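You operate a simulated robot arm through the tools that you are given. There is no shell and no other tool. Be economical: measure what you need, move in short steps, check, and stop when the job is done.

The job below is to be done with a simulated two-armed robot. You get a single attempt, and the scene is never put back.

JOB
Take the lid off the green jar and lay it down on the brown table.

The check looks at the end state, three seconds after you hand in, the way a careful person would. Anything else that was tipped, shoved, dropped, spilled or broken makes it a failure. A push-on lid holds only when it is set on centred and level and pressed home; a screw cap is set on level and turned clockwise until tight.

ROBOT AND FRAMES
Two 7-joint arms with two-finger grippers on one trunk, on a base that drives. Base frame: it is fixed to the floor where the robot stands at the start and does not move with it; the origin is under the middle of the robot, x ahead of it, y to its left, z up; the surface under the hand at the start is at about z = 0.88. Lengths are in m, angles in degrees, forces in N, time in s.
The left shoulder is at the start at [0.024, 0.214, 1.156], the right one opposite. With the tool pointing down near the work surface each hand reaches from about 0.2 to 0.76 m from the robot's upright axis, wherever it stands, measured 20 degrees to its own side. Payload 2.2 kg a hand.
The tool frame of a hand sits at the grasp point between the pads (the TCP): z along the fingers, y along the line on which they close. The tips reach 0.019 m beyond it. The gripper opens to 0.116 m. The gripper's body begins 0.07 m behind the TCP.
Orientation is that of the tool frame in the base frame, as a unit quaternion [x, y, z, w]. With the fingers straight down and closing along the base's y, the tool's x points along the base's -x, its y along +y and its z along -z.

CONTROLS
- The arms move only by the tool play_rows. It takes "left_rows", "right_rows" or both (then of equal length, played together; a hand with none holds still); each is one flat list of numbers, 6 for each row, row after row: the shift along the base's x, y, z in m, then the turn, a rotation vector about the base's x, y, z in degrees. In form: [tx, ty, tz, rx, ry, rz, tx, ty, tz, rx, ry, rz, ...]. A call has 1 to 20 rows; each row shifts and turns the commanded pose from where the row before left it. "left_gripper" and "right_gripper" are, for a hand that has rows, the finger opening in m, from 0 to 0.116, set as the call begins (left out, the last holds). Each row takes 0.2 s and may step no farther than 0.05 m and 8.6 degrees from the row before; otherwise, or with a gripper value out of range, the whole call is refused. A pose out of reach is approached as far as the arm can. The call stops where the force on the tool passes 40 N (or 10 N more than at its start, if that is more) or the arm is blocked; 0.2 s more then pass. The fingers move at their own pace and stop on an object; they squeeze with about 32 N. The grip force told is the motor's: it shows also when the fingers shut on nothing. Time passes only in rows, and 0.2 s behind the last, so rows that do not move let the fingers close. The reply holds the time, the measured pose of the TCP, the force on the tool along the base axes, the opening and the grip force, in the units named above and with some noise, with the torque about the TCP (base axes, N m) and any sound that the robot's microphone picked up.
- Cameras (640 x 400 px; columns grow to the right, rows downward): "scene" is now at [0.1308, -0.0345, 1.3545]; the picture's right is [-0.34, -0.94, -0.00], its down [-0.28, 0.10, -0.96] and it looks along [0.90, -0.32, -0.30] (base axes); focal length 251 px, centre (320, 200). "left" rides on the left gripper at [0.069, 0.015, -0.097] in its tool frame; the picture's right is [-0.21, 0.98, 0.00], its down [-0.76, -0.17, -0.63] and it looks along [-0.62, -0.14, 0.78] (tool axes); focal length 251 px, centre (320, 200). "right" rides on the right gripper at [0.069, -0.015, -0.097] in its tool frame; the picture's right is [0.21, 0.98, 0.00], its down [-0.76, 0.17, -0.63] and it looks along [-0.62, 0.14, 0.77] (tool axes); focal length 251 px, centre (320, 200). There is no depth. A picture from a camera that has moved, and an enlarged one, comes with that camera's place and axes in the base frame and with its lens.
- capture(camera): a new picture of that camera. No time passes.
- raise_lower(by): slides the trunk up (or, below 0, down) by that many m; the arms and the scene camera ride with it, the base frame stays. It gives what a move gives, with no picture.
- base_move(legs): drives the robot by 1 to 6 legs, each [ahead, left, turn to the left] in m, m and degrees, along the robot's own axes; the way and the turn of a leg run together, so that a leg with both is an arc; at most 1.5 m and 180 degrees a leg. The arms and the cameras ride along, it lands a little off, and it stops where it bumps. It gives what a move gives.
- turn_head(pan, tilt): turns the head with the scene camera to pan (to the left, within 80 degrees either way) and tilt (down, from -29 to 69), counted from straight ahead of the robot. It gives what a move gives.
- zoom(camera, box): a new picture of the part [left, top, right, bottom] of that camera's present view, enlarged. No time passes.
- finish_job(): hands the job in; it is judged then, once.

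Work in short steps. Places have to be worked out from the pictures, the camera data and where the tool is seen: move nearer, look again, correct. Check each grasp and each placing, and mend what went wrong. You have 120 turns and 100 pictures in all, those below and enlarged ones among them. Open the grippers and draw the arms clear of the work before you hand the job in, unless the task says otherwise; then end with one line.

The tools are called after "Call:" as name(argument=value, ...) on one line, values as JSON. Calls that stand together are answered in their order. play_rows: Moves the arms, as the interface text tells. Its arguments: {"type":"object","properties":{"left_rows":{"type":"array"},"left_gripper":{"type":"number"},"right_rows":{"type":"array"},"right_gripper":{"type":"number"}},"required":[]} The other tools are called the same way: raise_lower (by) slides the trunk up or down; base_move (legs) drives the base; turn_head (pan, tilt) turns the head that bears the scene camera; capture (camera) takes a picture; zoom (camera, box) takes an enlarged picture of a part of a camera's view; finish_job () hands the job in.

At the start:

```text
time_s: 0.0
left_eef_pos: [0.5064, 0.0302, 1.1875]
left_ee_rot: [0.0, 1.0, -0.001, 0.0]
left_force: [-0.2, 0.5, 0.5]
left_moment: [-0.04, 0.01, 0.0]
left_opening: 0.1159
left_grip_force: 0.0
right_eef_pos: [0.4799, -0.3835, 1.2495]
right_ee_rot: [0.0, 1.0, 0.001, -0.001]
right_force: [0.1, 0.8, -0.6]
right_moment: [0.01, -0.02, -0.03]
right_opening: 0.1161
right_grip_force: 0.1
trunk travel left (down, up): [-0.3, 0.19]
robot x, y, heading: [-0.0001, -0.0052, -0.2]
head pan, tilt: [-19.6, 17.0]
```

scene: 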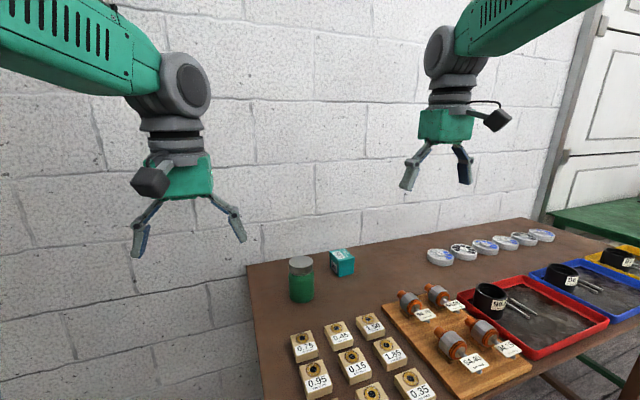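
right: 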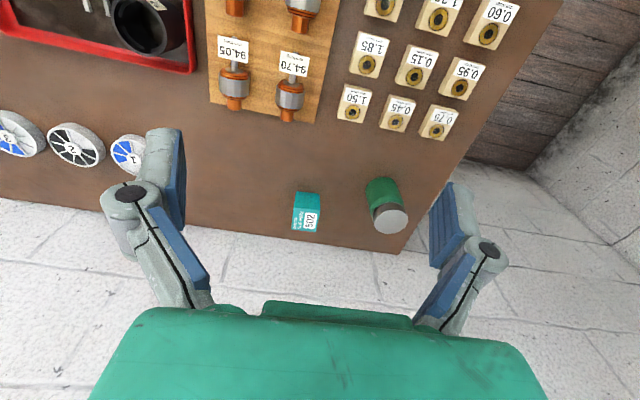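
left: 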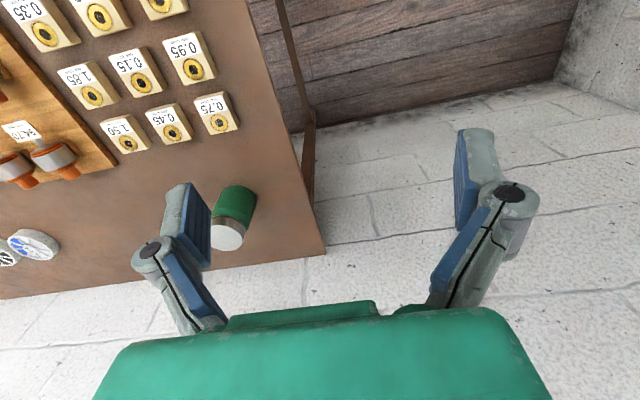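

The jar stands near the table's far left corner, roughly at (0.72, -0.18). I'll zoom in to measure it and see what kind of lid it has.

Call:
zoom(camera="scene", box=[250, 230, 378, 310])

Call:
zoom(camera="left", box=[160, 150, 320, 250])

Call:
zoom(camera="right", box=[320, 150, 480, 250])

```text
5.00 times, centred on (314, 270) of scene
camera zoom: at [0.1308, -0.0345, 1.3545], right [-0.34, -0.94, 0.0], down [-0.28, 0.1, -0.96], along [0.9, -0.32, -0.3], focal length 1254 px, centre (350, -150)
```

zoom: 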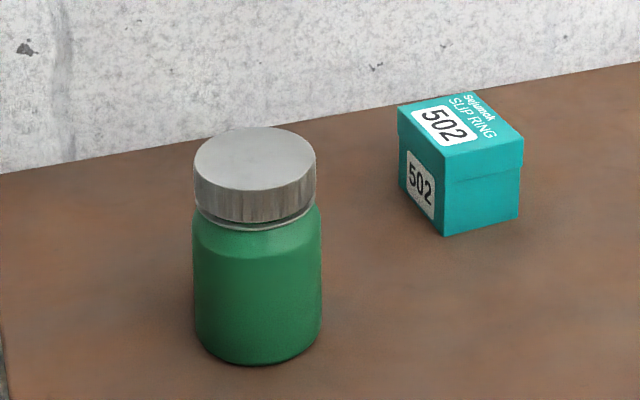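

```text
4.00 times, centred on (240, 200) of left
camera zoom: at [0.4383, 0.0455, 1.2831], right [0.21, 0.98, 0.0], down [0.76, -0.17, 0.63], along [0.62, -0.14, -0.78], focal length 1006 px, centre (640, 200)
```

zoom: 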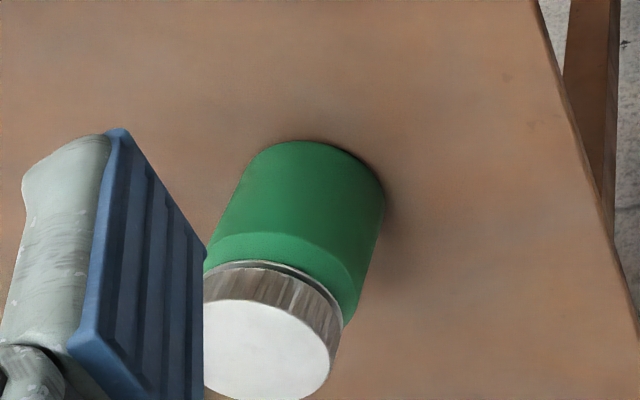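

```text
4.00 times, centred on (400, 200) of right
camera zoom: at [0.4094, -0.3992, 1.348], right [-0.21, 0.98, 0.0], down [0.76, 0.17, 0.63], along [0.62, 0.14, -0.78], focal length 1006 px, centre (0, 200)
```

zoom: 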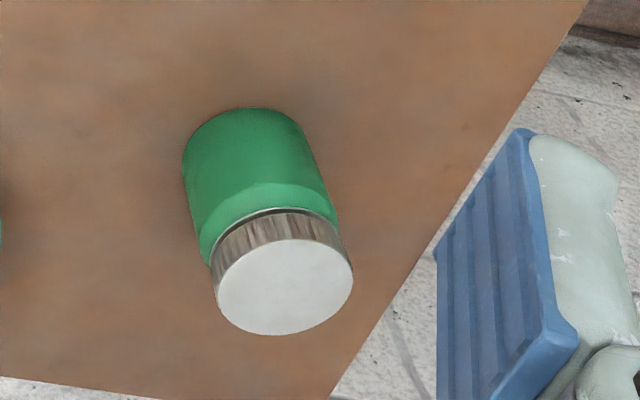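

The lid's top centre triangulates to about (0.722, -0.184, 0.987), with a diameter of about 0.066. I'll probably hold the body with the left hand and take the lid with the right. First I'll look at the room near the base and the table's edges.

Call:
turn_head(pan=-10, tilt=55)

Call:
capture(camera="scene")

```text
time_s: 1.0
left_eef_pos: [0.5043, 0.0303, 1.188]
left_ee_rot: [-0.001, 1.0, 0.0, 0.001]
left_force: [0.2, 0.1, -0.2]
left_moment: [0.01, -0.05, 0.02]
left_opening: 0.1159
left_grip_force: 0.0
right_eef_pos: [0.4771, -0.3835, 1.2522]
right_ee_rot: [0.001, 1.0, 0.0, 0.001]
right_force: [-0.6, 0.7, -0.3]
right_moment: [0.03, 0.03, -0.01]
right_opening: 0.1157
right_grip_force: 0.0
trunk travel left (down, up): [-0.3, 0.19]
robot x, y, heading: [0.0037, 0.0021, -0.0]
head pan, tilt: [-10.0, 55.0]
```

```text
93 pictures are left
camera scene: at [0.1138, -0.0155, 1.2977], right [-0.17, -0.98, 0.0], down [-0.81, 0.14, -0.57], along [0.56, -0.1, -0.82], focal length 251 px, centre (320, 200)
```

scene: 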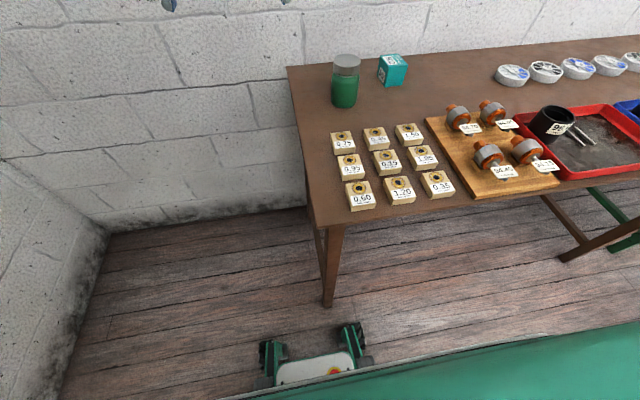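

The table's left edge is near y≈-0.05 and its near edge near x≈0.34, and there is a gap ahead of the base. I'll drive ahead 0.09 so that both hands reach the jar comfortably.

Call:
base_move(legs=[[0.09, 0, 0]])

Call:
turn_head(pan=-15, tilt=30)

Call:
capture(camera="scene")

```text
time_s: 2.1
left_eef_pos: [0.5936, 0.0302, 1.1892]
left_ee_rot: [0.001, 1.0, 0.0, 0.001]
left_force: [-0.1, -0.6, -1.0]
left_moment: [0.01, 0.04, 0.01]
left_opening: 0.116
left_grip_force: 0.1
right_eef_pos: [0.5662, -0.3834, 1.2528]
right_ee_rot: [-0.001, 1.0, 0.0, 0.0]
right_force: [-0.3, -0.4, -0.7]
right_moment: [-0.03, 0.02, -0.01]
right_opening: 0.116
right_grip_force: 0.1
trunk travel left (down, up): [-0.3, 0.19]
robot x, y, heading: [0.0925, 0.001, 0.0]
head pan, tilt: [-10.0, 55.0]
```

```text
time_s: 3.0
left_eef_pos: [0.5906, 0.0305, 1.1897]
left_ee_rot: [0.0, 1.0, 0.0, 0.002]
left_force: [0.1, 0.1, 0.7]
left_moment: [-0.05, -0.03, -0.01]
left_opening: 0.1161
left_grip_force: 0.1
right_eef_pos: [0.5622, -0.3835, 1.2531]
right_ee_rot: [0.0, 1.0, 0.0, 0.001]
right_force: [-0.4, 0.6, 0.0]
right_moment: [-0.04, -0.02, -0.01]
right_opening: 0.1162
right_grip_force: 0.2
trunk travel left (down, up): [-0.3, 0.19]
robot x, y, heading: [0.0917, -0.0043, -0.0]
head pan, tilt: [-15.0, 30.0]
```

```text
92 pictures are left
camera scene: at [0.2182, -0.0263, 1.3336], right [-0.26, -0.97, 0.0], down [-0.49, 0.13, -0.86], along [0.83, -0.22, -0.5], focal length 251 px, centre (320, 200)
```

scene: 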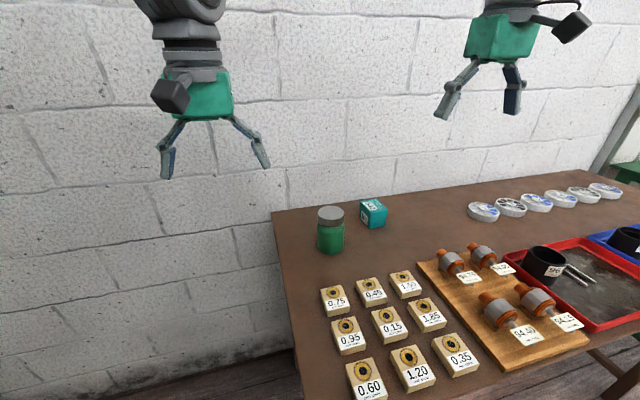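

The jar stands on z≈0.88 with a body about 0.08 high under the lid. I'll turn the left hand so the fingers point forward, right and down at about 35°, still high up.

Call:
play_rows(left_rows=[0, 0.003, 0, 0, -7.86, 0, 0, 0.003, 0, 0, -7.86, 0, 0, 0.003, 0, 0, -7.86, 0, 0, 0.003, 0, 0, -7.86, 0, 0, 0.003, 0, 0, -7.86, 0, 0, 0.003, 0, 0, -7.86, 0, 0, 0.002, 0, 0, -7.84, 0, 0, 0, 0, 0, 0, -7.5, 0, 0, 0, 0, 0, -7.5, 0, 0, 0, 0, 0, -7.5, 0, 0, 0, 0, 0, -7.5, 0, 0, 0, 0, 0, -7.5, 0, 0, 0, 0, 0, -7.5, 0, 0, 0, 0, 0, -7.5, 0, 0, 0, 0, 0, -7.5], left_gripper=0.116)

Call:
capture(camera="scene")

Call:
capture(camera="left")

```text
time_s: 6.2
left_eef_pos: [0.5927, 0.0497, 1.1905]
left_ee_rot: [0.443, 0.768, -0.231, 0.401]
left_force: [0.3, -0.2, -0.5]
left_moment: [0.03, 0.01, 0.02]
left_opening: 0.1158
left_grip_force: 0.1
right_eef_pos: [0.5651, -0.3852, 1.2515]
right_ee_rot: [0.001, 1.0, 0.001, 0.0]
right_force: [-0.8, -0.5, -1.1]
right_moment: [-0.01, 0.01, 0.05]
right_opening: 0.116
right_grip_force: 0.0
trunk travel left (down, up): [-0.3, 0.19]
robot x, y, heading: [0.0907, -0.0013, 0.3]
head pan, tilt: [-15.0, 30.0]
```

```text
91 pictures are left
camera scene: at [0.2193, -0.0278, 1.3335], right [-0.26, -0.97, 0.0], down [-0.49, 0.13, -0.86], along [0.83, -0.22, -0.5], focal length 251 px, centre (320, 200)
```

scene: 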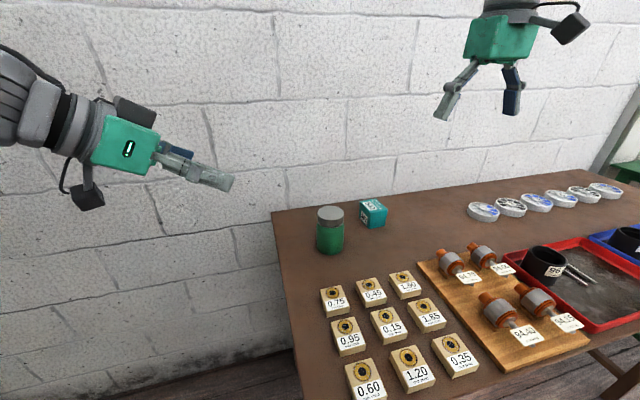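

```text
90 pictures are left
camera left: at [0.5468, 0.1611, 1.1869], right [0.91, 0.38, 0.18], down [-0.19, -0.01, 0.98], along [0.37, -0.93, 0.06], focal length 251 px, centre (320, 200)
```

left: 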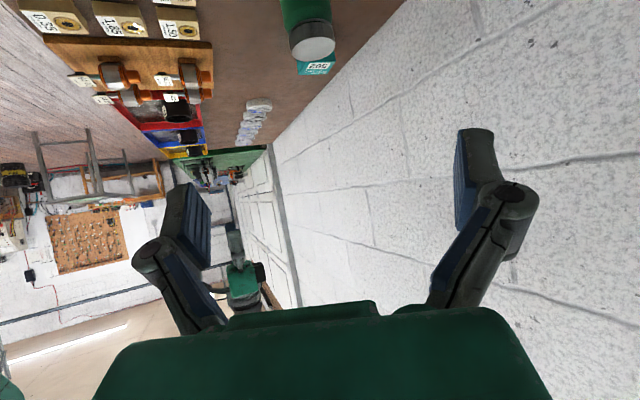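

The wrist took the pose well. I'll steepen the hand to about 42° for camera clearance over the table and move to a pre-grasp 0.15 m back along the finger axis.

Call:
play_rows(left_rows=[0.0, 0, 0, 6.06, 3.5, 0, 0.0142, -0.0268, -0.0336, 0, 0, 0, 0.0142, -0.0268, -0.0336, 0, 0, 0, 0.0142, -0.0268, -0.0336, 0, 0, 0, 0.0142, -0.0268, -0.0336, 0, 0, 0, 0.0142, -0.0268, -0.0336, 0, 0, 0])

Call:
capture(camera="left")

Call:
capture(camera="scene")

```text
time_s: 7.8
left_eef_pos: [0.679, -0.0612, 1.059]
left_ee_rot: [0.423, 0.792, -0.218, 0.381]
left_force: [-0.8, 0.2, -0.5]
left_moment: [0.02, -0.02, 0.05]
left_opening: 0.1159
left_grip_force: 0.0
right_eef_pos: [0.5577, -0.3827, 1.2552]
right_ee_rot: [-0.001, 1.0, 0.0, 0.003]
right_force: [-1.2, 0.3, -0.1]
right_moment: [-0.02, -0.08, 0.0]
right_opening: 0.1161
right_grip_force: 0.1
trunk travel left (down, up): [-0.3, 0.19]
robot x, y, heading: [0.09, -0.0033, -0.2]
head pan, tilt: [-15.0, 30.0]
stopped in row 6 (left hand): the arm was blocked; the commanded pose is now the measured one
```

```text
89 pictures are left
camera left: at [0.6268, 0.047, 1.0615], right [0.89, 0.43, 0.15], down [-0.14, -0.05, 0.99], along [0.43, -0.9, 0.02], focal length 251 px, centre (320, 200)
```

left: 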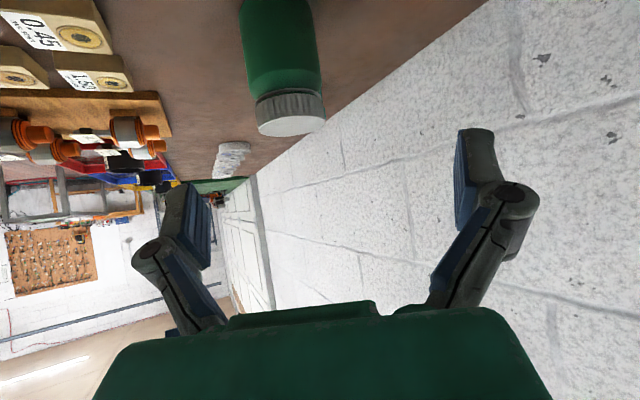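

```text
88 pictures are left
camera scene: at [0.2173, -0.0273, 1.3338], right [-0.26, -0.97, 0.0], down [-0.48, 0.13, -0.86], along [0.84, -0.22, -0.5], focal length 251 px, centre (320, 200)
```

scene: 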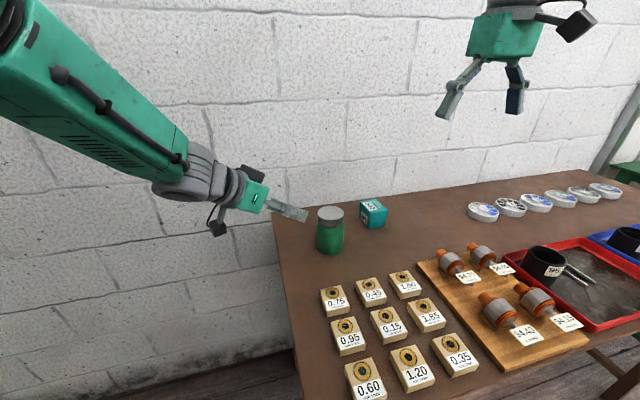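

The arm was blocked, with no force on the tool, so this is probably a wrist limit because the forearm comes down steeply. I'll back off upwards and lower the trunk so the forearm comes in flatter.

Call:
play_rows(left_rows=[-0.014, 0.022, 0.035, 0, 0, 0, -0.014, 0.022, 0.035, 0, 0, 0, -0.014, 0.022, 0.035, 0, 0, 0, -0.014, 0.022, 0.035, 0, 0, 0, -0.014, 0.022, 0.035, 0, 0, 0])

Call:
raise_lower(by=-0.16)

Call:
capture(camera="scene")

```text
time_s: 9.0
left_eef_pos: [0.6065, 0.0489, 1.2335]
left_ee_rot: [0.425, 0.792, -0.218, 0.381]
left_force: [-0.1, 0.3, 0.0]
left_moment: [0.01, 0.01, 0.0]
left_opening: 0.1158
left_grip_force: 0.0
right_eef_pos: [0.5576, -0.3821, 1.2551]
right_ee_rot: [0.001, 1.0, -0.001, 0.003]
right_force: [-0.5, 0.9, 0.0]
right_moment: [0.02, 0.0, 0.02]
right_opening: 0.116
right_grip_force: 0.1
trunk travel left (down, up): [-0.3, 0.19]
robot x, y, heading: [0.0881, 0.0029, -0.1]
head pan, tilt: [-15.0, 30.0]
```

```text
time_s: 10.9
left_eef_pos: [0.6065, 0.0498, 1.0716]
left_ee_rot: [0.424, 0.792, -0.218, 0.38]
left_force: [-0.2, -0.1, 0.5]
left_moment: [0.02, 0.02, 0.0]
left_opening: 0.1159
left_grip_force: 0.1
right_eef_pos: [0.5593, -0.3815, 1.0948]
right_ee_rot: [0.0, 1.0, 0.001, 0.003]
right_force: [0.8, 0.2, 0.4]
right_moment: [0.0, -0.01, -0.03]
right_opening: 0.1158
right_grip_force: 0.1
trunk travel left (down, up): [-0.14, 0.35]
robot x, y, heading: [0.0853, 0.0001, 0.3]
head pan, tilt: [-15.0, 30.0]
```

```text
87 pictures are left
camera scene: at [0.2175, -0.0255, 1.1738], right [-0.26, -0.97, 0.0], down [-0.49, 0.13, -0.86], along [0.83, -0.22, -0.5], focal length 251 px, centre (320, 200)
```

scene: 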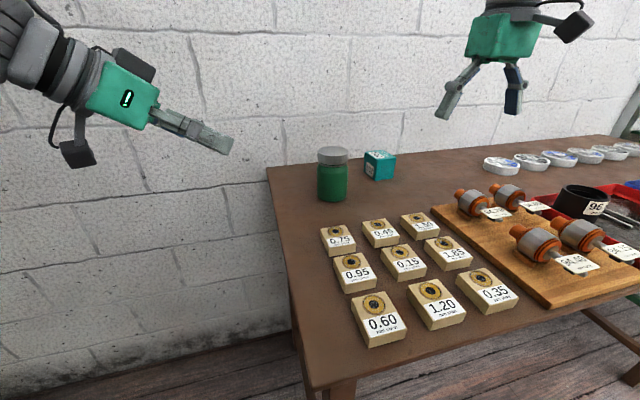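

The forearm is flatter now. I'll move to the pre-grasp again, keeping the present 38° tilt.

Call:
play_rows(left_rows=[0.0125, -0.0325, -0.0144, 0, 0, 0, 0.0125, -0.0325, -0.0144, 0, 0, 0, 0.0125, -0.0325, -0.0144, 0, 0, 0, 0.0125, -0.0325, -0.0144, 0, 0, 0])

Call:
capture(camera="left")

Call:
capture(camera="scene")

```text
time_s: 11.9
left_eef_pos: [0.6619, -0.0713, 1.0351]
left_ee_rot: [0.416, 0.787, -0.225, 0.396]
left_force: [0.3, -0.2, 1.3]
left_moment: [0.01, 0.02, -0.01]
left_opening: 0.1158
left_grip_force: 0.1
right_eef_pos: [0.5598, -0.3805, 1.0933]
right_ee_rot: [0.0, 1.0, 0.0, 0.001]
right_force: [0.0, 0.6, -0.2]
right_moment: [0.02, 0.0, -0.01]
right_opening: 0.1161
right_grip_force: 0.0
trunk travel left (down, up): [-0.14, 0.35]
robot x, y, heading: [0.0894, 0.0035, 0.0]
head pan, tilt: [-15.0, 30.0]
```

```text
86 pictures are left
camera left: at [0.6092, 0.0365, 1.0346], right [0.89, 0.44, 0.15], down [-0.16, -0.02, 0.99], along [0.44, -0.9, 0.05], focal length 251 px, centre (320, 200)
```

left: 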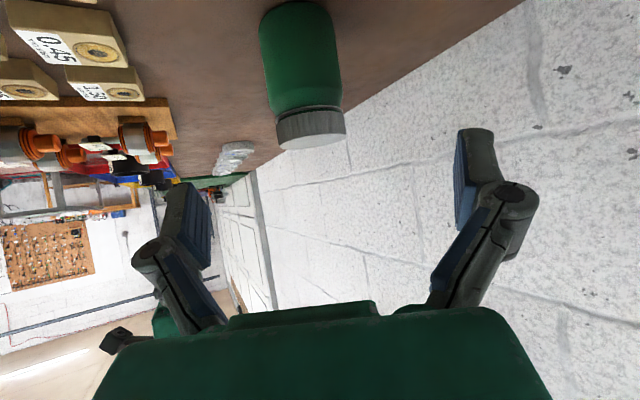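

```text
85 pictures are left
camera scene: at [0.2186, -0.0261, 1.1735], right [-0.26, -0.97, 0.0], down [-0.49, 0.13, -0.86], along [0.83, -0.22, -0.5], focal length 251 px, centre (320, 200)
```

scene: 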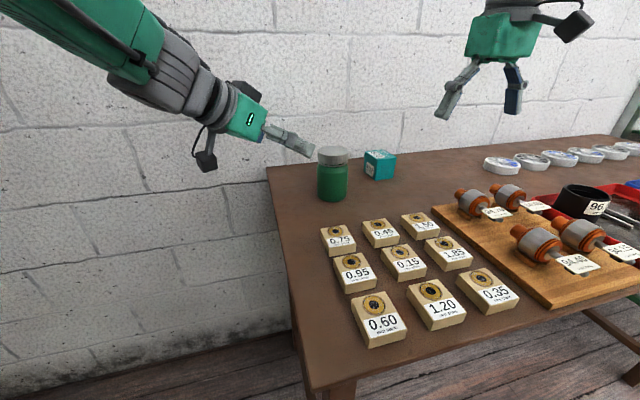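

The hand is still drifting off the commanded pose, so the azimuth looks like the limit. I'll turn the hand back to a gentler azimuth of about -40°, backing off slightly as I do.

Call:
play_rows(left_rows=[-0.02, 0.008, 0.008, 0, 0, 6, -0.02, 0.008, 0.008, 0, 0, 6, -0.02, 0.008, 0.008, 0, 0, 6, 0, 0, 0, 2.6, 3.1, 0, 0, 0, 0, 0, 0, 0])

```text
time_s: 13.1
left_eef_pos: [0.5964, -0.0563, 1.0378]
left_ee_rot: [0.301, 0.863, -0.144, 0.38]
left_force: [0.8, -0.2, -0.9]
left_moment: [0.01, -0.01, -0.03]
left_opening: 0.1162
left_grip_force: 0.0
right_eef_pos: [0.5588, -0.3814, 1.0938]
right_ee_rot: [0.0, 1.0, 0.001, 0.003]
right_force: [0.0, 1.2, -0.2]
right_moment: [-0.02, 0.01, 0.0]
right_opening: 0.1161
right_grip_force: 0.0
trunk travel left (down, up): [-0.14, 0.35]
robot x, y, heading: [0.0893, 0.0015, 0.6]
head pan, tilt: [-15.0, 30.0]
```

The pose is tracked well now (azimuth -40°, 42° down). I'll move to the pre-grasp on this axis.

Call:
play_rows(left_rows=[0.0185, -0.0265, -0.0075, 0, 0, 0, 0.0185, -0.0265, -0.0075, 0, 0, 0, 0, 0, 0, 0, 0, 0])

Call:
capture(camera="left")

Call:
capture(camera="right")

```text
time_s: 13.9
left_eef_pos: [0.6365, -0.1057, 1.0364]
left_ee_rot: [0.294, 0.86, -0.151, 0.389]
left_force: [0.4, 0.2, 0.9]
left_moment: [-0.02, -0.02, -0.01]
left_opening: 0.1159
left_grip_force: 0.1
right_eef_pos: [0.5579, -0.3802, 1.0945]
right_ee_rot: [0.0, 1.0, 0.0, 0.003]
right_force: [-0.1, -0.3, -0.5]
right_moment: [-0.02, -0.01, 0.03]
right_opening: 0.1161
right_grip_force: 0.0
trunk travel left (down, up): [-0.14, 0.35]
robot x, y, heading: [0.0885, 0.0049, -0.1]
head pan, tilt: [-15.0, 30.0]
```

```text
84 pictures are left
camera left: at [0.5532, -0.0181, 1.0456], right [0.72, 0.68, 0.13], down [-0.07, -0.12, 0.99], along [0.69, -0.72, -0.03], focal length 251 px, centre (320, 200)
```

left: 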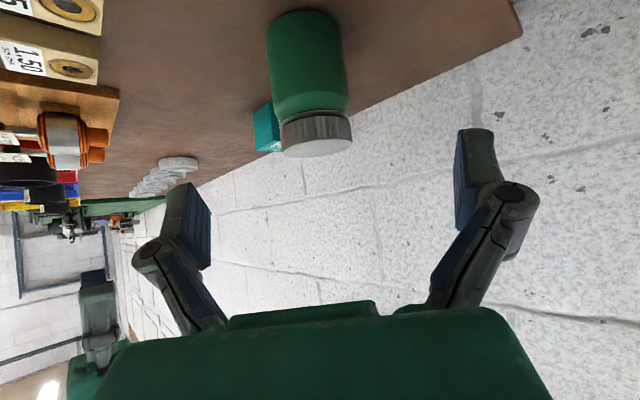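

```text
83 pictures are left
camera right: at [0.4877, -0.3953, 1.192], right [-0.21, 0.98, 0.0], down [0.75, 0.17, 0.64], along [0.62, 0.13, -0.77], focal length 251 px, centre (320, 200)
```

right: 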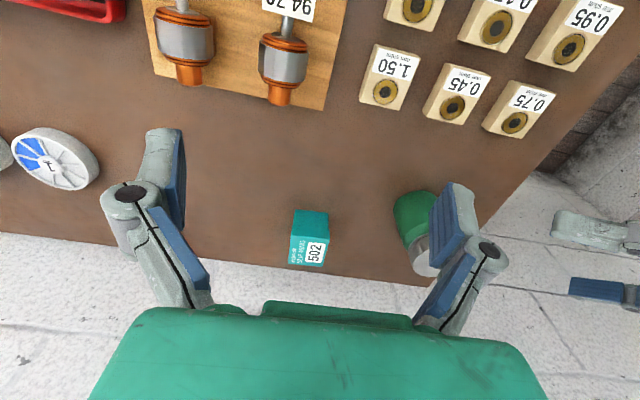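

The hand sits about 13 mm high against the command, and lowering the trunk helped last time. I'll raise both hands and lower the trunk a further 0.12.

Call:
play_rows(left_rows=[-0.01, 0.01, 0.04, 0, 0, 0, -0.01, 0.01, 0.04, 0, 0, 0, -0.01, 0.01, 0.04, 0, 0, 0], right_rows=[0, 0, 0.04, 0, 0, 0, 0, 0, 0.04, 0, 0, 0, 0, 0, 0.04, 0, 0, 0])

Call:
raise_lower(by=-0.12)

Call:
capture(camera="scene")

```text
time_s: 14.7
left_eef_pos: [0.6048, -0.078, 1.1395]
left_ee_rot: [0.3, 0.863, -0.144, 0.379]
left_force: [0.4, 0.5, -0.3]
left_moment: [-0.03, 0.0, -0.01]
left_opening: 0.116
left_grip_force: 0.0
right_eef_pos: [0.5592, -0.3798, 1.2153]
right_ee_rot: [0.0, 1.0, -0.001, 0.002]
right_force: [-1.0, 0.1, -0.6]
right_moment: [-0.01, 0.01, -0.03]
right_opening: 0.116
right_grip_force: 0.1
trunk travel left (down, up): [-0.14, 0.35]
robot x, y, heading: [0.0867, 0.0021, 0.1]
head pan, tilt: [-15.0, 30.0]
```

```text
time_s: 16.2
left_eef_pos: [0.6052, -0.0788, 1.0211]
left_ee_rot: [0.3, 0.863, -0.144, 0.381]
left_force: [-0.3, 0.9, 0.3]
left_moment: [0.01, -0.01, 0.02]
left_opening: 0.1163
left_grip_force: 0.0
right_eef_pos: [0.5573, -0.3831, 1.0952]
right_ee_rot: [0.0, 1.0, 0.0, 0.003]
right_force: [0.7, 0.3, 0.5]
right_moment: [-0.04, -0.01, -0.02]
right_opening: 0.1161
right_grip_force: 0.1
trunk travel left (down, up): [-0.02, 0.47]
robot x, y, heading: [0.0882, 0.0023, -0.3]
head pan, tilt: [-15.0, 30.0]
```

```text
82 pictures are left
camera scene: at [0.217, -0.0258, 1.0538], right [-0.26, -0.97, 0.0], down [-0.49, 0.13, -0.86], along [0.84, -0.22, -0.5], focal length 251 px, centre (320, 200)
```

scene: 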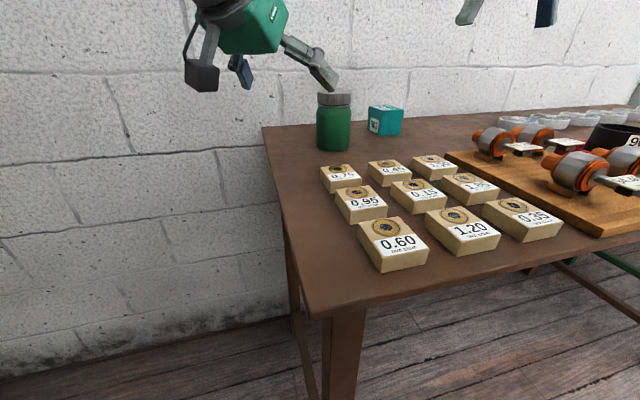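

The hand is at commanded height now. Next a small shift onto the approach line, then a check of the tracking.

Call:
play_rows(left_rows=[0.014, -0.015, 0.001, 0, 0, 0, 0.014, -0.015, 0.001, 0, 0, 0, 0, 0, 0, 0, 0, 0])

Call:
capture(camera="left")

Call:
turn_head(pan=-15, tilt=10)

Call:
capture(camera="scene")

```text
time_s: 17.0
left_eef_pos: [0.6334, -0.1032, 1.0315]
left_ee_rot: [0.297, 0.862, -0.149, 0.383]
left_force: [0.1, 0.2, -0.6]
left_moment: [-0.02, 0.01, -0.01]
left_opening: 0.1161
left_grip_force: 0.1
right_eef_pos: [0.5582, -0.3806, 1.0951]
right_ee_rot: [0.0, 1.0, -0.001, 0.002]
right_force: [0.6, 0.2, 0.5]
right_moment: [0.02, 0.0, 0.01]
right_opening: 0.1161
right_grip_force: 0.2
trunk travel left (down, up): [-0.02, 0.47]
robot x, y, heading: [0.0871, 0.0028, -0.2]
head pan, tilt: [-15.0, 30.0]
```

```text
81 pictures are left
camera left: at [0.5518, -0.0167, 1.0409], right [0.73, 0.68, 0.13], down [-0.07, -0.12, 0.99], along [0.68, -0.73, -0.04], focal length 251 px, centre (320, 200)
```

left: 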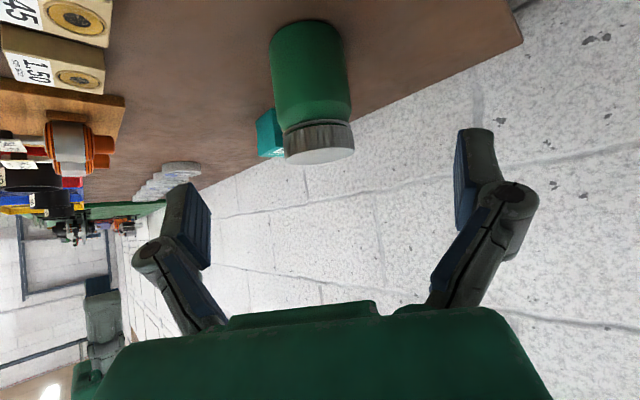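

```text
time_s: 17.8
left_eef_pos: [0.6344, -0.1036, 1.0292]
left_ee_rot: [0.296, 0.862, -0.15, 0.382]
left_force: [-0.3, 0.4, 0.1]
left_moment: [0.02, -0.03, 0.02]
left_opening: 0.1159
left_grip_force: 0.1
right_eef_pos: [0.5585, -0.3826, 1.0942]
right_ee_rot: [0.0, 1.0, 0.001, 0.001]
right_force: [-0.6, 0.0, 0.6]
right_moment: [0.02, 0.0, 0.03]
right_opening: 0.116
right_grip_force: 0.0
trunk travel left (down, up): [-0.02, 0.47]
robot x, y, heading: [0.0902, 0.0003, 0.1]
head pan, tilt: [-15.0, 10.0]
```

```text
80 pictures are left
camera scene: at [0.2197, -0.0271, 1.0859], right [-0.26, -0.97, 0.0], down [-0.17, 0.05, -0.98], along [0.95, -0.25, -0.18], focal length 251 px, centre (320, 200)
```

scene: 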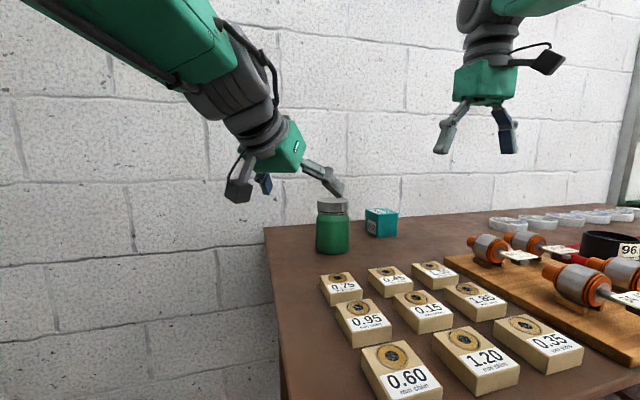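

The arm still sags toward a limit when reaching down and right, probably because the left arm crosses too far. I'll withdraw the left hand and slide the base 0.15 m right so the jar sits in front of it.

Call:
play_rows(left_rows=[-0.015, 0.03, 0.025, 0, 0, 0, -0.015, 0.03, 0.025, 0, 0, 0, -0.015, 0.03, 0.025, 0, 0, 0, -0.005, 0.03, 0.015, 0, 0, 0], right_rows=[0, 0.03, 0.01, 0, 0, 0, 0, 0.03, 0.01, 0, 0, 0, 0, 0.03, 0.01, 0, 0, 0, 0, 0.01, 0.01, 0, 0, 0])

Call:
base_move(legs=[[0, -0.15, 0]])

Call:
capture(camera="scene")

```text
time_s: 18.8
left_eef_pos: [0.6094, -0.0616, 1.0634]
left_ee_rot: [0.302, 0.863, -0.143, 0.378]
left_force: [-0.1, 0.4, 0.7]
left_moment: [0.03, -0.02, 0.03]
left_opening: 0.1158
left_grip_force: 0.0
left hand out of reach, approached as far as the arm can: row 2, 3, 4
right_eef_pos: [0.5591, -0.2873, 1.1331]
right_ee_rot: [0.0, 1.0, 0.002, 0.002]
right_force: [0.4, -0.1, -0.4]
right_moment: [0.0, -0.04, 0.01]
right_opening: 0.1159
right_grip_force: 0.0
trunk travel left (down, up): [-0.02, 0.47]
robot x, y, heading: [0.0886, -0.0008, 0.1]
head pan, tilt: [-15.0, 10.0]
```

```text
time_s: 20.2
left_eef_pos: [0.6094, -0.1992, 1.066]
left_ee_rot: [0.301, 0.862, -0.148, 0.38]
left_force: [-0.3, 0.1, -0.9]
left_moment: [-0.02, 0.06, -0.02]
left_opening: 0.1156
left_grip_force: 0.1
right_eef_pos: [0.557, -0.4258, 1.1361]
right_ee_rot: [0.002, 1.0, -0.004, 0.004]
right_force: [-0.4, 0.4, -0.3]
right_moment: [-0.01, -0.06, 0.01]
right_opening: 0.1161
right_grip_force: 0.0
trunk travel left (down, up): [-0.02, 0.47]
robot x, y, heading: [0.0904, -0.1484, -0.2]
head pan, tilt: [-15.0, 10.0]
```

```text
79 pictures are left
camera scene: at [0.2195, -0.1579, 1.0863], right [-0.26, -0.97, 0.01], down [-0.17, 0.03, -0.98], along [0.95, -0.26, -0.17], focal length 251 px, centre (320, 200)
```

scene: 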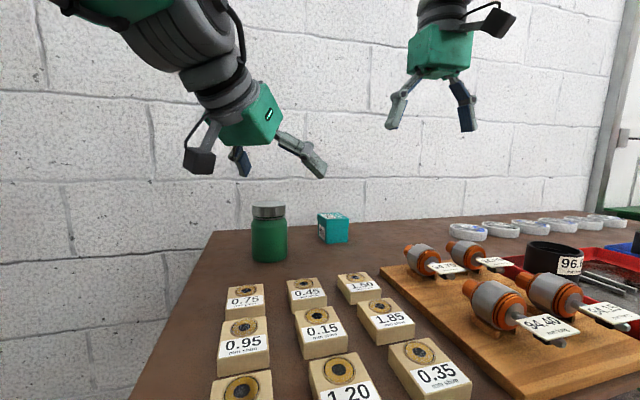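

The retreat was flagged out of reach, so the arm is folded too tightly rather than stretched. With the base moved right, I'll try the pre-grasp again and check tracking.

Call:
play_rows(left_rows=[0, 0.03, 0, 0, 0, 0, 0, 0.03, 0, 0, 0, 0, 0.0, 0.03, 0, 0, 0, 0, 0.012, 0, -0.02, 0, 0, 0, 0.012, 0, -0.02, 0, 0, 0, 0, 0, 0, 0, 0, 0])

Call:
capture(camera="left")

```text
time_s: 21.8
left_eef_pos: [0.6286, -0.2064, 1.0296]
left_ee_rot: [0.301, 0.862, -0.142, 0.382]
left_force: [-0.5, -0.4, -0.1]
left_moment: [0.04, -0.01, 0.03]
left_opening: 0.1158
left_grip_force: 0.0
left hand out of reach, approached as far as the arm can: row 1, 2, 3
right_eef_pos: [0.5529, -0.4323, 1.1338]
right_ee_rot: [-0.001, 1.0, 0.002, 0.005]
right_force: [-0.1, -0.4, -1.3]
right_moment: [0.06, -0.02, 0.0]
right_opening: 0.116
right_grip_force: 0.0
trunk travel left (down, up): [-0.02, 0.47]
robot x, y, heading: [0.0874, -0.1414, -0.0]
head pan, tilt: [-15.0, 10.0]
stopped in row 6 (left hand): the arm was blocked; the commanded pose is now the measured one
```

```text
78 pictures are left
camera left: at [0.5471, -0.1196, 1.0415], right [0.73, 0.67, 0.14], down [-0.07, -0.14, 0.99], along [0.68, -0.73, -0.06], focal length 251 px, centre (320, 200)
```

left: 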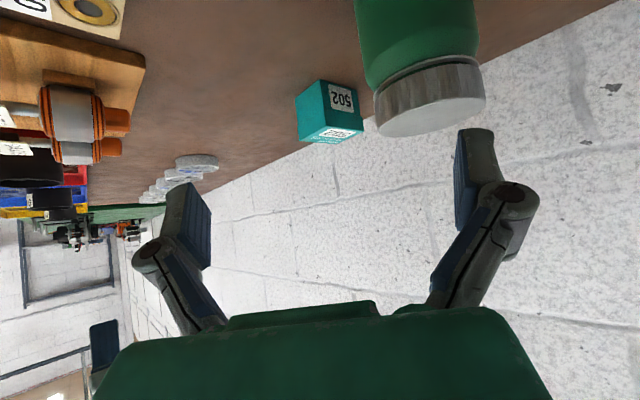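

The reading that +y won't move shows the limit is sideways wrist bend: the hand points too far right relative to the forearm. Turning the robot itself to the right fixes this. I'll raise the trunk for clearance and drive to about (0.16, 0.17), heading -25°.

Call:
raise_lower(by=0.16)

Call:
base_move(legs=[[0, 0.31, 0], [0, 0, -25], [0.06, 0.03, 0]])

Call:
turn_head(pan=0, tilt=35)

Call:
capture(camera="scene")

```text
time_s: 23.6
left_eef_pos: [0.6299, -0.2222, 1.1875]
left_ee_rot: [0.304, 0.863, -0.139, 0.378]
left_force: [-0.8, -1.2, -0.7]
left_moment: [0.04, -0.01, 0.06]
left_opening: 0.1161
left_grip_force: 0.0
right_eef_pos: [0.5538, -0.4494, 1.2909]
right_ee_rot: [0.0, 1.0, 0.008, 0.005]
right_force: [-0.5, -2.4, 0.0]
right_moment: [0.14, 0.03, 0.01]
right_opening: 0.1162
right_grip_force: 0.0
trunk travel left (down, up): [-0.18, 0.31]
robot x, y, heading: [0.0909, -0.1437, -0.0]
head pan, tilt: [-15.0, 10.0]
```

```text
time_s: 27.6
left_eef_pos: [0.6157, -0.1258, 1.1868]
left_ee_rot: [0.485, 0.775, -0.222, 0.34]
left_force: [-0.7, -0.1, -0.1]
left_moment: [-0.01, 0.02, 0.0]
left_opening: 0.116
left_grip_force: 0.1
right_eef_pos: [0.4504, -0.2981, 1.2922]
right_ee_rot: [0.22, 0.975, 0.003, 0.005]
right_force: [0.3, 0.4, 0.0]
right_moment: [0.06, 0.02, 0.01]
right_opening: 0.116
right_grip_force: 0.0
trunk travel left (down, up): [-0.18, 0.31]
robot x, y, heading: [0.1532, 0.1724, -25.5]
head pan, tilt: [-15.0, 10.0]
```

```text
time_s: 28.5
left_eef_pos: [0.6104, -0.125, 1.1901]
left_ee_rot: [0.485, 0.774, -0.222, 0.341]
left_force: [-0.5, -1.0, -0.7]
left_moment: [0.01, -0.04, 0.04]
left_opening: 0.1161
left_grip_force: 0.0
right_eef_pos: [0.4443, -0.2957, 1.2946]
right_ee_rot: [0.219, 0.976, 0.003, 0.008]
right_force: [-0.6, -0.1, 1.5]
right_moment: [0.03, -0.02, -0.01]
right_opening: 0.1161
right_grip_force: 0.1
trunk travel left (down, up): [-0.18, 0.31]
robot x, y, heading: [0.1541, 0.1685, -25.5]
head pan, tilt: [0.0, 35.0]
```

```text
77 pictures are left
camera scene: at [0.2681, 0.108, 1.2061], right [-0.43, -0.9, 0.0], down [-0.52, 0.25, -0.82], along [0.74, -0.35, -0.57], focal length 251 px, centre (320, 200)
```

scene: 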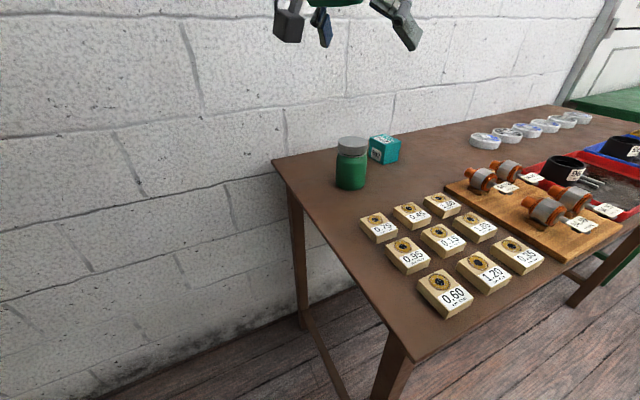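

Now the hand only needs azimuth about -48° (-23° relative to the robot). I'll yaw it back 17° and come down to the pre-grasp on the new axis.

Call:
play_rows(left_rows=[0.0107, 0.009, -0.016, 0, 0, 5.7, 0.0107, 0.009, -0.016, 0, 0, 5.7, 0.0107, 0.009, -0.016, 0, 0, 5.6, 0, 0, -0.04, 0, 0, 0, 0, 0, -0.04, 0, 0, 0, 0, 0, -0.04, 0, 0, 0, 0, 0, 0, 0, 0, 0])

Call:
capture(camera="left")

Call:
capture(camera="scene")

```text
time_s: 30.1
left_eef_pos: [0.6511, -0.0885, 1.0334]
left_ee_rot: [0.357, 0.837, -0.18, 0.374]
left_force: [-1.0, -0.5, -0.7]
left_moment: [0.01, 0.0, 0.0]
left_opening: 0.1159
left_grip_force: 0.0
right_eef_pos: [0.4493, -0.2908, 1.2956]
right_ee_rot: [0.22, 0.975, 0.001, 0.008]
right_force: [0.5, -0.4, 0.9]
right_moment: [0.03, -0.01, -0.03]
right_opening: 0.116
right_grip_force: 0.0
trunk travel left (down, up): [-0.18, 0.31]
robot x, y, heading: [0.1527, 0.1705, -25.4]
head pan, tilt: [0.0, 35.0]
```

```text
76 pictures are left
camera left: at [0.5826, 0.0088, 1.0431], right [0.81, 0.57, 0.13], down [-0.08, -0.1, 0.99], along [0.57, -0.82, -0.04], focal length 251 px, centre (320, 200)
```

left: 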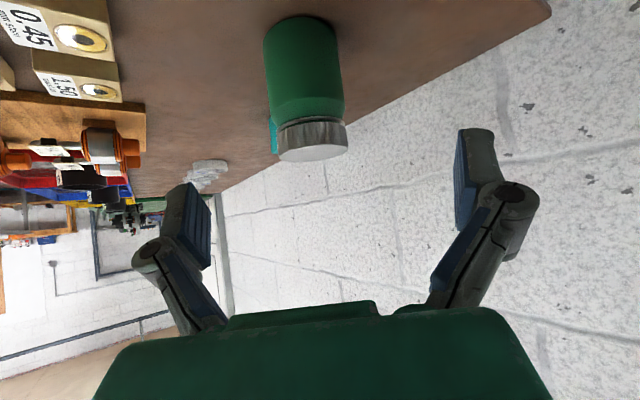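

```text
75 pictures are left
camera scene: at [0.271, 0.1128, 1.206], right [-0.43, -0.9, 0.0], down [-0.52, 0.25, -0.82], along [0.74, -0.35, -0.58], focal length 251 px, centre (320, 200)
```

scene: 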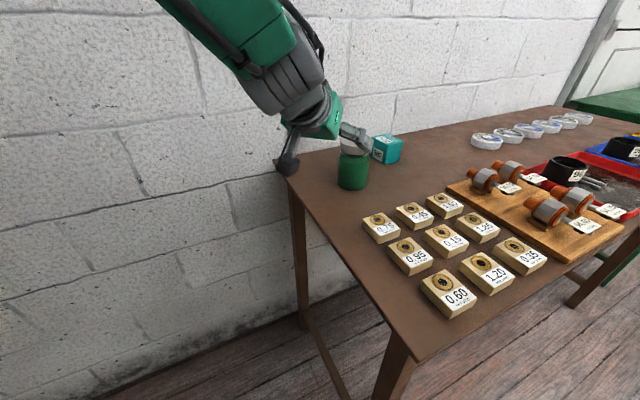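

There's about 15 mm of tracking error with no contact, but the orientation is good. I'll advance 6 cm along the axis, still clear of the jar, to see whether the error grows or shrinks.

Call:
play_rows(left_rows=[0.0145, -0.016, -0.0205, 0, 0, 0, 0.0145, -0.016, -0.0205, 0, 0, 0, 0, 0, 0, 0, 0, 0])

```text
time_s: 31.1
left_eef_pos: [0.687, -0.1157, 1.0114]
left_ee_rot: [0.344, 0.836, -0.19, 0.383]
left_force: [0.2, -0.2, -0.3]
left_moment: [0.01, 0.03, -0.01]
left_opening: 0.1159
left_grip_force: 0.0
right_eef_pos: [0.4443, -0.2909, 1.2975]
right_ee_rot: [0.22, 0.976, 0.001, 0.008]
right_force: [0.2, -0.6, -0.2]
right_moment: [-0.01, -0.02, -0.02]
right_opening: 0.116
right_grip_force: 0.1
trunk travel left (down, up): [-0.18, 0.31]
robot x, y, heading: [0.1551, 0.1667, -25.7]
head pan, tilt: [0.0, 35.0]
stopped in row 3 (left hand): the arm was blocked; the commanded pose is now the measured one
```

The error grows as the hand drops below the shoulder, so the right fix is to let the trunk do the lowering. I'll back up and raise the hand, then lower the trunk 0.16.

Call:
play_rows(left_rows=[-0.02, 0.012, 0.03, 0, 0, 0, -0.02, 0.012, 0.03, 0, 0, 0, -0.005, 0.005, 0.04, 0, 0, 0, 0, 0, 0.04, 0, 0, 0, 0, 0, 0, 0, 0, 0])

Call:
raise_lower(by=-0.16)

Call:
capture(camera="scene")

```text
time_s: 32.3
left_eef_pos: [0.6533, -0.0926, 1.1448]
left_ee_rot: [0.349, 0.835, -0.19, 0.381]
left_force: [0.3, 0.7, 0.0]
left_moment: [-0.02, 0.04, -0.01]
left_opening: 0.1158
left_grip_force: 0.1
left hand out of reach, approached as far as the arm can: row 4
right_eef_pos: [0.4469, -0.2894, 1.2966]
right_ee_rot: [0.22, 0.976, 0.0, 0.009]
right_force: [0.1, 0.7, 0.0]
right_moment: [-0.03, -0.01, 0.0]
right_opening: 0.1162
right_grip_force: 0.0
trunk travel left (down, up): [-0.18, 0.31]
robot x, y, heading: [0.1537, 0.1723, -25.7]
head pan, tilt: [0.0, 35.0]
```

```text
time_s: 34.1
left_eef_pos: [0.6534, -0.0917, 0.986]
left_ee_rot: [0.348, 0.835, -0.19, 0.382]
left_force: [-0.4, 0.2, 0.2]
left_moment: [0.02, 0.01, -0.01]
left_opening: 0.1163
left_grip_force: 0.1
right_eef_pos: [0.446, -0.2893, 1.1366]
right_ee_rot: [0.22, 0.975, 0.0, 0.009]
right_force: [0.1, -0.1, -0.5]
right_moment: [0.01, -0.02, 0.01]
right_opening: 0.1159
right_grip_force: 0.1
trunk travel left (down, up): [-0.02, 0.47]
robot x, y, heading: [0.154, 0.1708, -25.4]
head pan, tilt: [0.0, 35.0]
```

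```text
74 pictures are left
camera scene: at [0.271, 0.1127, 1.046], right [-0.43, -0.9, 0.0], down [-0.52, 0.25, -0.82], along [0.74, -0.35, -0.58], focal length 251 px, centre (320, 200)
```

scene: 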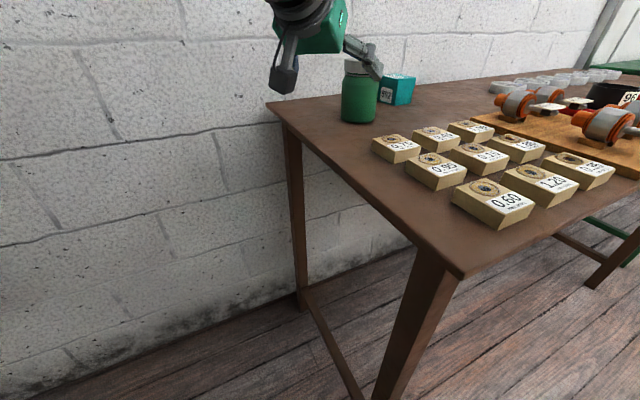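

Now the hand is at z 0.986 with a comfortable arm. I'll step onto the approach line (0.668, -0.122, 0.986) and look.

Call:
play_rows(left_rows=[0.0075, -0.015, 0, 0, 0, 0, 0.0075, -0.015, 0, 0, 0, 0, 0, 0, 0, 0, 0, 0])

Call:
capture(camera="left")

Call:
turn_head(pan=0, tilt=10)

Call:
capture(camera="scene")

```text
time_s: 34.9
left_eef_pos: [0.6701, -0.1187, 0.9923]
left_ee_rot: [0.343, 0.834, -0.197, 0.386]
left_force: [0.7, -0.6, 0.5]
left_moment: [0.0, 0.0, 0.0]
left_opening: 0.1159
left_grip_force: 0.2
right_eef_pos: [0.4475, -0.2889, 1.1366]
right_ee_rot: [0.22, 0.975, 0.0, 0.008]
right_force: [0.2, 0.4, 0.2]
right_moment: [-0.05, -0.02, 0.02]
right_opening: 0.116
right_grip_force: 0.0
trunk travel left (down, up): [-0.02, 0.47]
robot x, y, heading: [0.1531, 0.1675, -25.4]
head pan, tilt: [0.0, 35.0]
```

```text
73 pictures are left
camera left: at [0.6006, -0.02, 0.9982], right [0.81, 0.58, 0.1], down [-0.09, -0.06, 0.99], along [0.58, -0.81, 0.0], focal length 251 px, centre (320, 200)
```

left: 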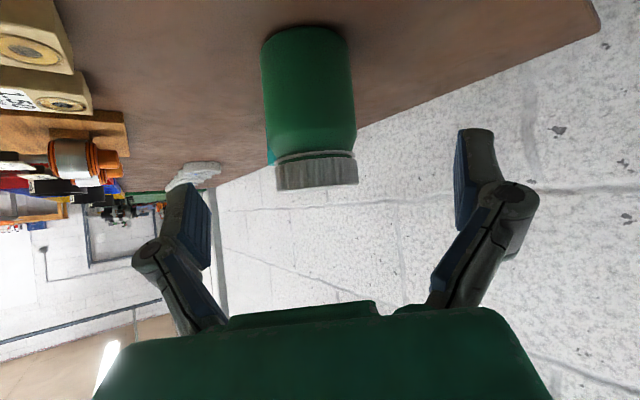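

```text
time_s: 35.8
left_eef_pos: [0.672, -0.1193, 0.9919]
left_ee_rot: [0.342, 0.835, -0.197, 0.383]
left_force: [0.2, 1.1, 0.0]
left_moment: [0.05, -0.03, 0.0]
left_opening: 0.116
left_grip_force: 0.1
right_eef_pos: [0.4466, -0.2901, 1.1368]
right_ee_rot: [0.22, 0.976, 0.001, 0.008]
right_force: [0.1, 0.2, 0.8]
right_moment: [0.01, 0.01, 0.0]
right_opening: 0.1162
right_grip_force: 0.1
trunk travel left (down, up): [-0.02, 0.47]
robot x, y, heading: [0.1551, 0.1687, -25.5]
head pan, tilt: [0.0, 10.0]
```

```text
72 pictures are left
camera scene: at [0.2757, 0.1104, 1.0859], right [-0.43, -0.9, 0.0], down [-0.16, 0.08, -0.98], along [0.89, -0.42, -0.18], focal length 251 px, centre (320, 200)
```

scene: 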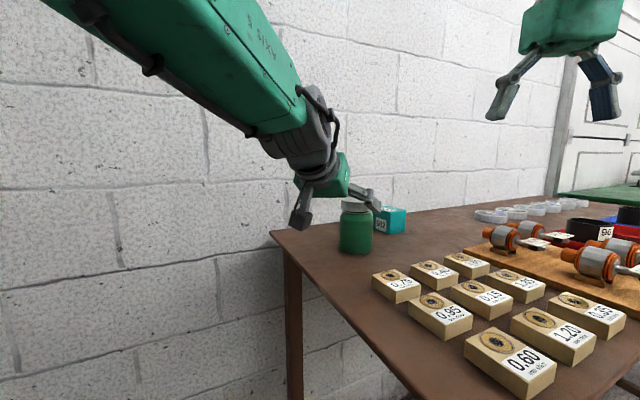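

Lateral alignment is within about 4 mm and the left camera agrees with the jar's position. I'll advance half way along the axis and watch the force and tracking.

Call:
play_rows(left_rows=[0.0125, -0.015, -0.015, 0, 0, 0, 0.0125, -0.015, -0.015, 0, 0, 0, 0, 0, 0, 0, 0, 0])

Call:
capture(camera="left")

Call:
capture(camera="scene")

```text
time_s: 36.6
left_eef_pos: [0.7006, -0.1374, 0.9723]
left_ee_rot: [0.34, 0.832, -0.205, 0.388]
left_force: [0.4, -0.9, 0.4]
left_moment: [0.0, -0.01, -0.03]
left_opening: 0.1163
left_grip_force: 0.0
left hand out of reach, approached as far as the arm can: row 2
right_eef_pos: [0.445, -0.2897, 1.1358]
right_ee_rot: [0.219, 0.976, 0.0, 0.008]
right_force: [-1.0, 0.8, 0.6]
right_moment: [-0.02, -0.06, -0.01]
right_opening: 0.1158
right_grip_force: 0.0
trunk travel left (down, up): [-0.02, 0.47]
robot x, y, heading: [0.1564, 0.1741, -25.5]
head pan, tilt: [0.0, 10.0]
```

```text
71 pictures are left
camera left: at [0.6316, -0.0389, 0.9753], right [0.81, 0.58, 0.09], down [-0.09, -0.04, 1.0], along [0.58, -0.81, 0.02], focal length 251 px, centre (320, 200)
```

left: 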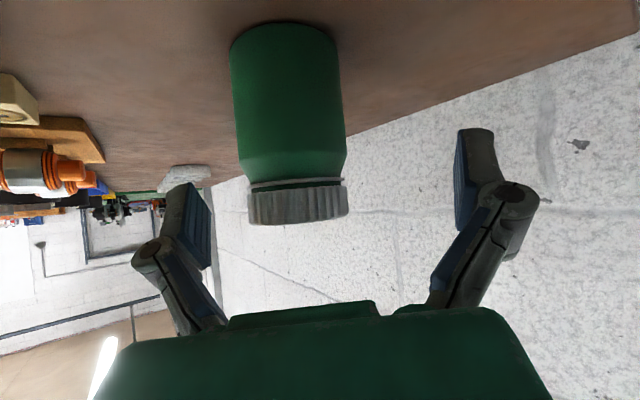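

```text
70 pictures are left
camera scene: at [0.2757, 0.1102, 1.086], right [-0.43, -0.9, 0.0], down [-0.16, 0.08, -0.98], along [0.89, -0.42, -0.18], focal length 251 px, centre (320, 200)
```

scene: 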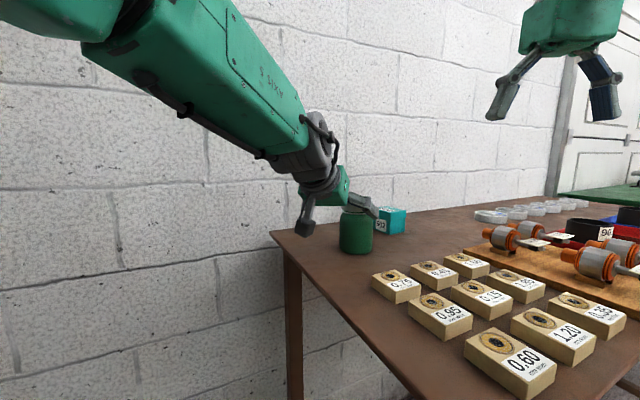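

The left arm is pinned at a joint limit in this posture. The ribbed lid looks like a screw cap, and pressing down with one hand while turning may let table friction hold the jar. I'll retreat the left hand, raise the trunk and try the right hand from above first.

Call:
play_rows(left_rows=[-0.025, 0.03, 0.03, 0, 0, 0, -0.025, 0.03, 0.03, 0, 0, 0, -0.02, 0.03, 0.02, 0, 0, 0, -0.01, 0.03, 0.02, 0, 0, 0])

Call:
raise_lower(by=0.2)

Call:
turn_head(pan=0, tilt=25)

Call:
capture(camera="scene")

```text
time_s: 37.6
left_eef_pos: [0.6845, -0.0572, 1.0375]
left_ee_rot: [0.349, 0.834, -0.191, 0.381]
left_force: [-0.1, -0.3, -0.1]
left_moment: [0.01, 0.01, -0.02]
left_opening: 0.116
left_grip_force: 0.1
left hand out of reach, approached as far as the arm can: row 2, 3, 4
right_eef_pos: [0.448, -0.287, 1.1359]
right_ee_rot: [0.22, 0.975, 0.0, 0.007]
right_force: [-0.6, 0.3, -0.2]
right_moment: [0.0, -0.02, 0.0]
right_opening: 0.1158
right_grip_force: 0.1
trunk travel left (down, up): [-0.02, 0.47]
robot x, y, heading: [0.1524, 0.1686, -25.7]
head pan, tilt: [0.0, 10.0]
```

```text
time_s: 39.8
left_eef_pos: [0.683, -0.0606, 1.236]
left_ee_rot: [0.349, 0.835, -0.191, 0.382]
left_force: [-0.7, 0.4, 0.3]
left_moment: [0.02, 0.04, 0.01]
left_opening: 0.116
left_grip_force: 0.0
right_eef_pos: [0.4475, -0.2901, 1.3374]
right_ee_rot: [0.22, 0.976, 0.001, 0.007]
right_force: [-0.5, 0.5, -0.5]
right_moment: [0.0, -0.01, -0.02]
right_opening: 0.1162
right_grip_force: 0.0
trunk travel left (down, up): [-0.22, 0.27]
robot x, y, heading: [0.1556, 0.1705, -25.6]
head pan, tilt: [0.0, 10.0]
```

```text
time_s: 40.5
left_eef_pos: [0.6844, -0.0582, 1.2381]
left_ee_rot: [0.35, 0.835, -0.19, 0.381]
left_force: [-0.1, 0.3, -0.4]
left_moment: [0.0, 0.0, 0.01]
left_opening: 0.1159
left_grip_force: 0.1
right_eef_pos: [0.4467, -0.2896, 1.3369]
right_ee_rot: [0.22, 0.976, 0.0, 0.008]
right_force: [0.6, 0.4, -0.3]
right_moment: [-0.01, -0.05, 0.01]
right_opening: 0.116
right_grip_force: 0.0
trunk travel left (down, up): [-0.22, 0.27]
robot x, y, heading: [0.1553, 0.1699, -25.5]
head pan, tilt: [0.0, 25.0]
```

```text
69 pictures are left
camera scene: at [0.2753, 0.1107, 1.2617], right [-0.43, -0.9, 0.0], down [-0.38, 0.18, -0.91], along [0.82, -0.39, -0.42], focal length 251 px, centre (320, 200)
```

scene: 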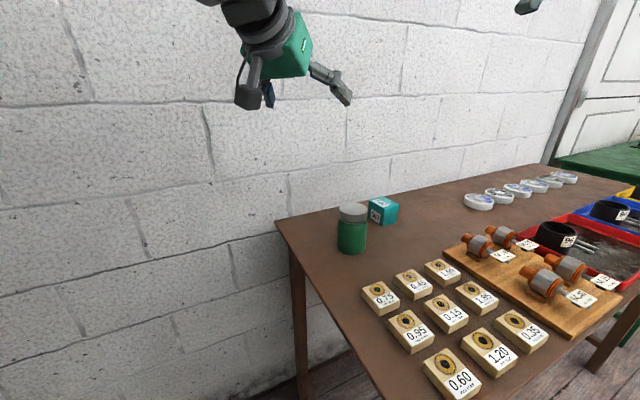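

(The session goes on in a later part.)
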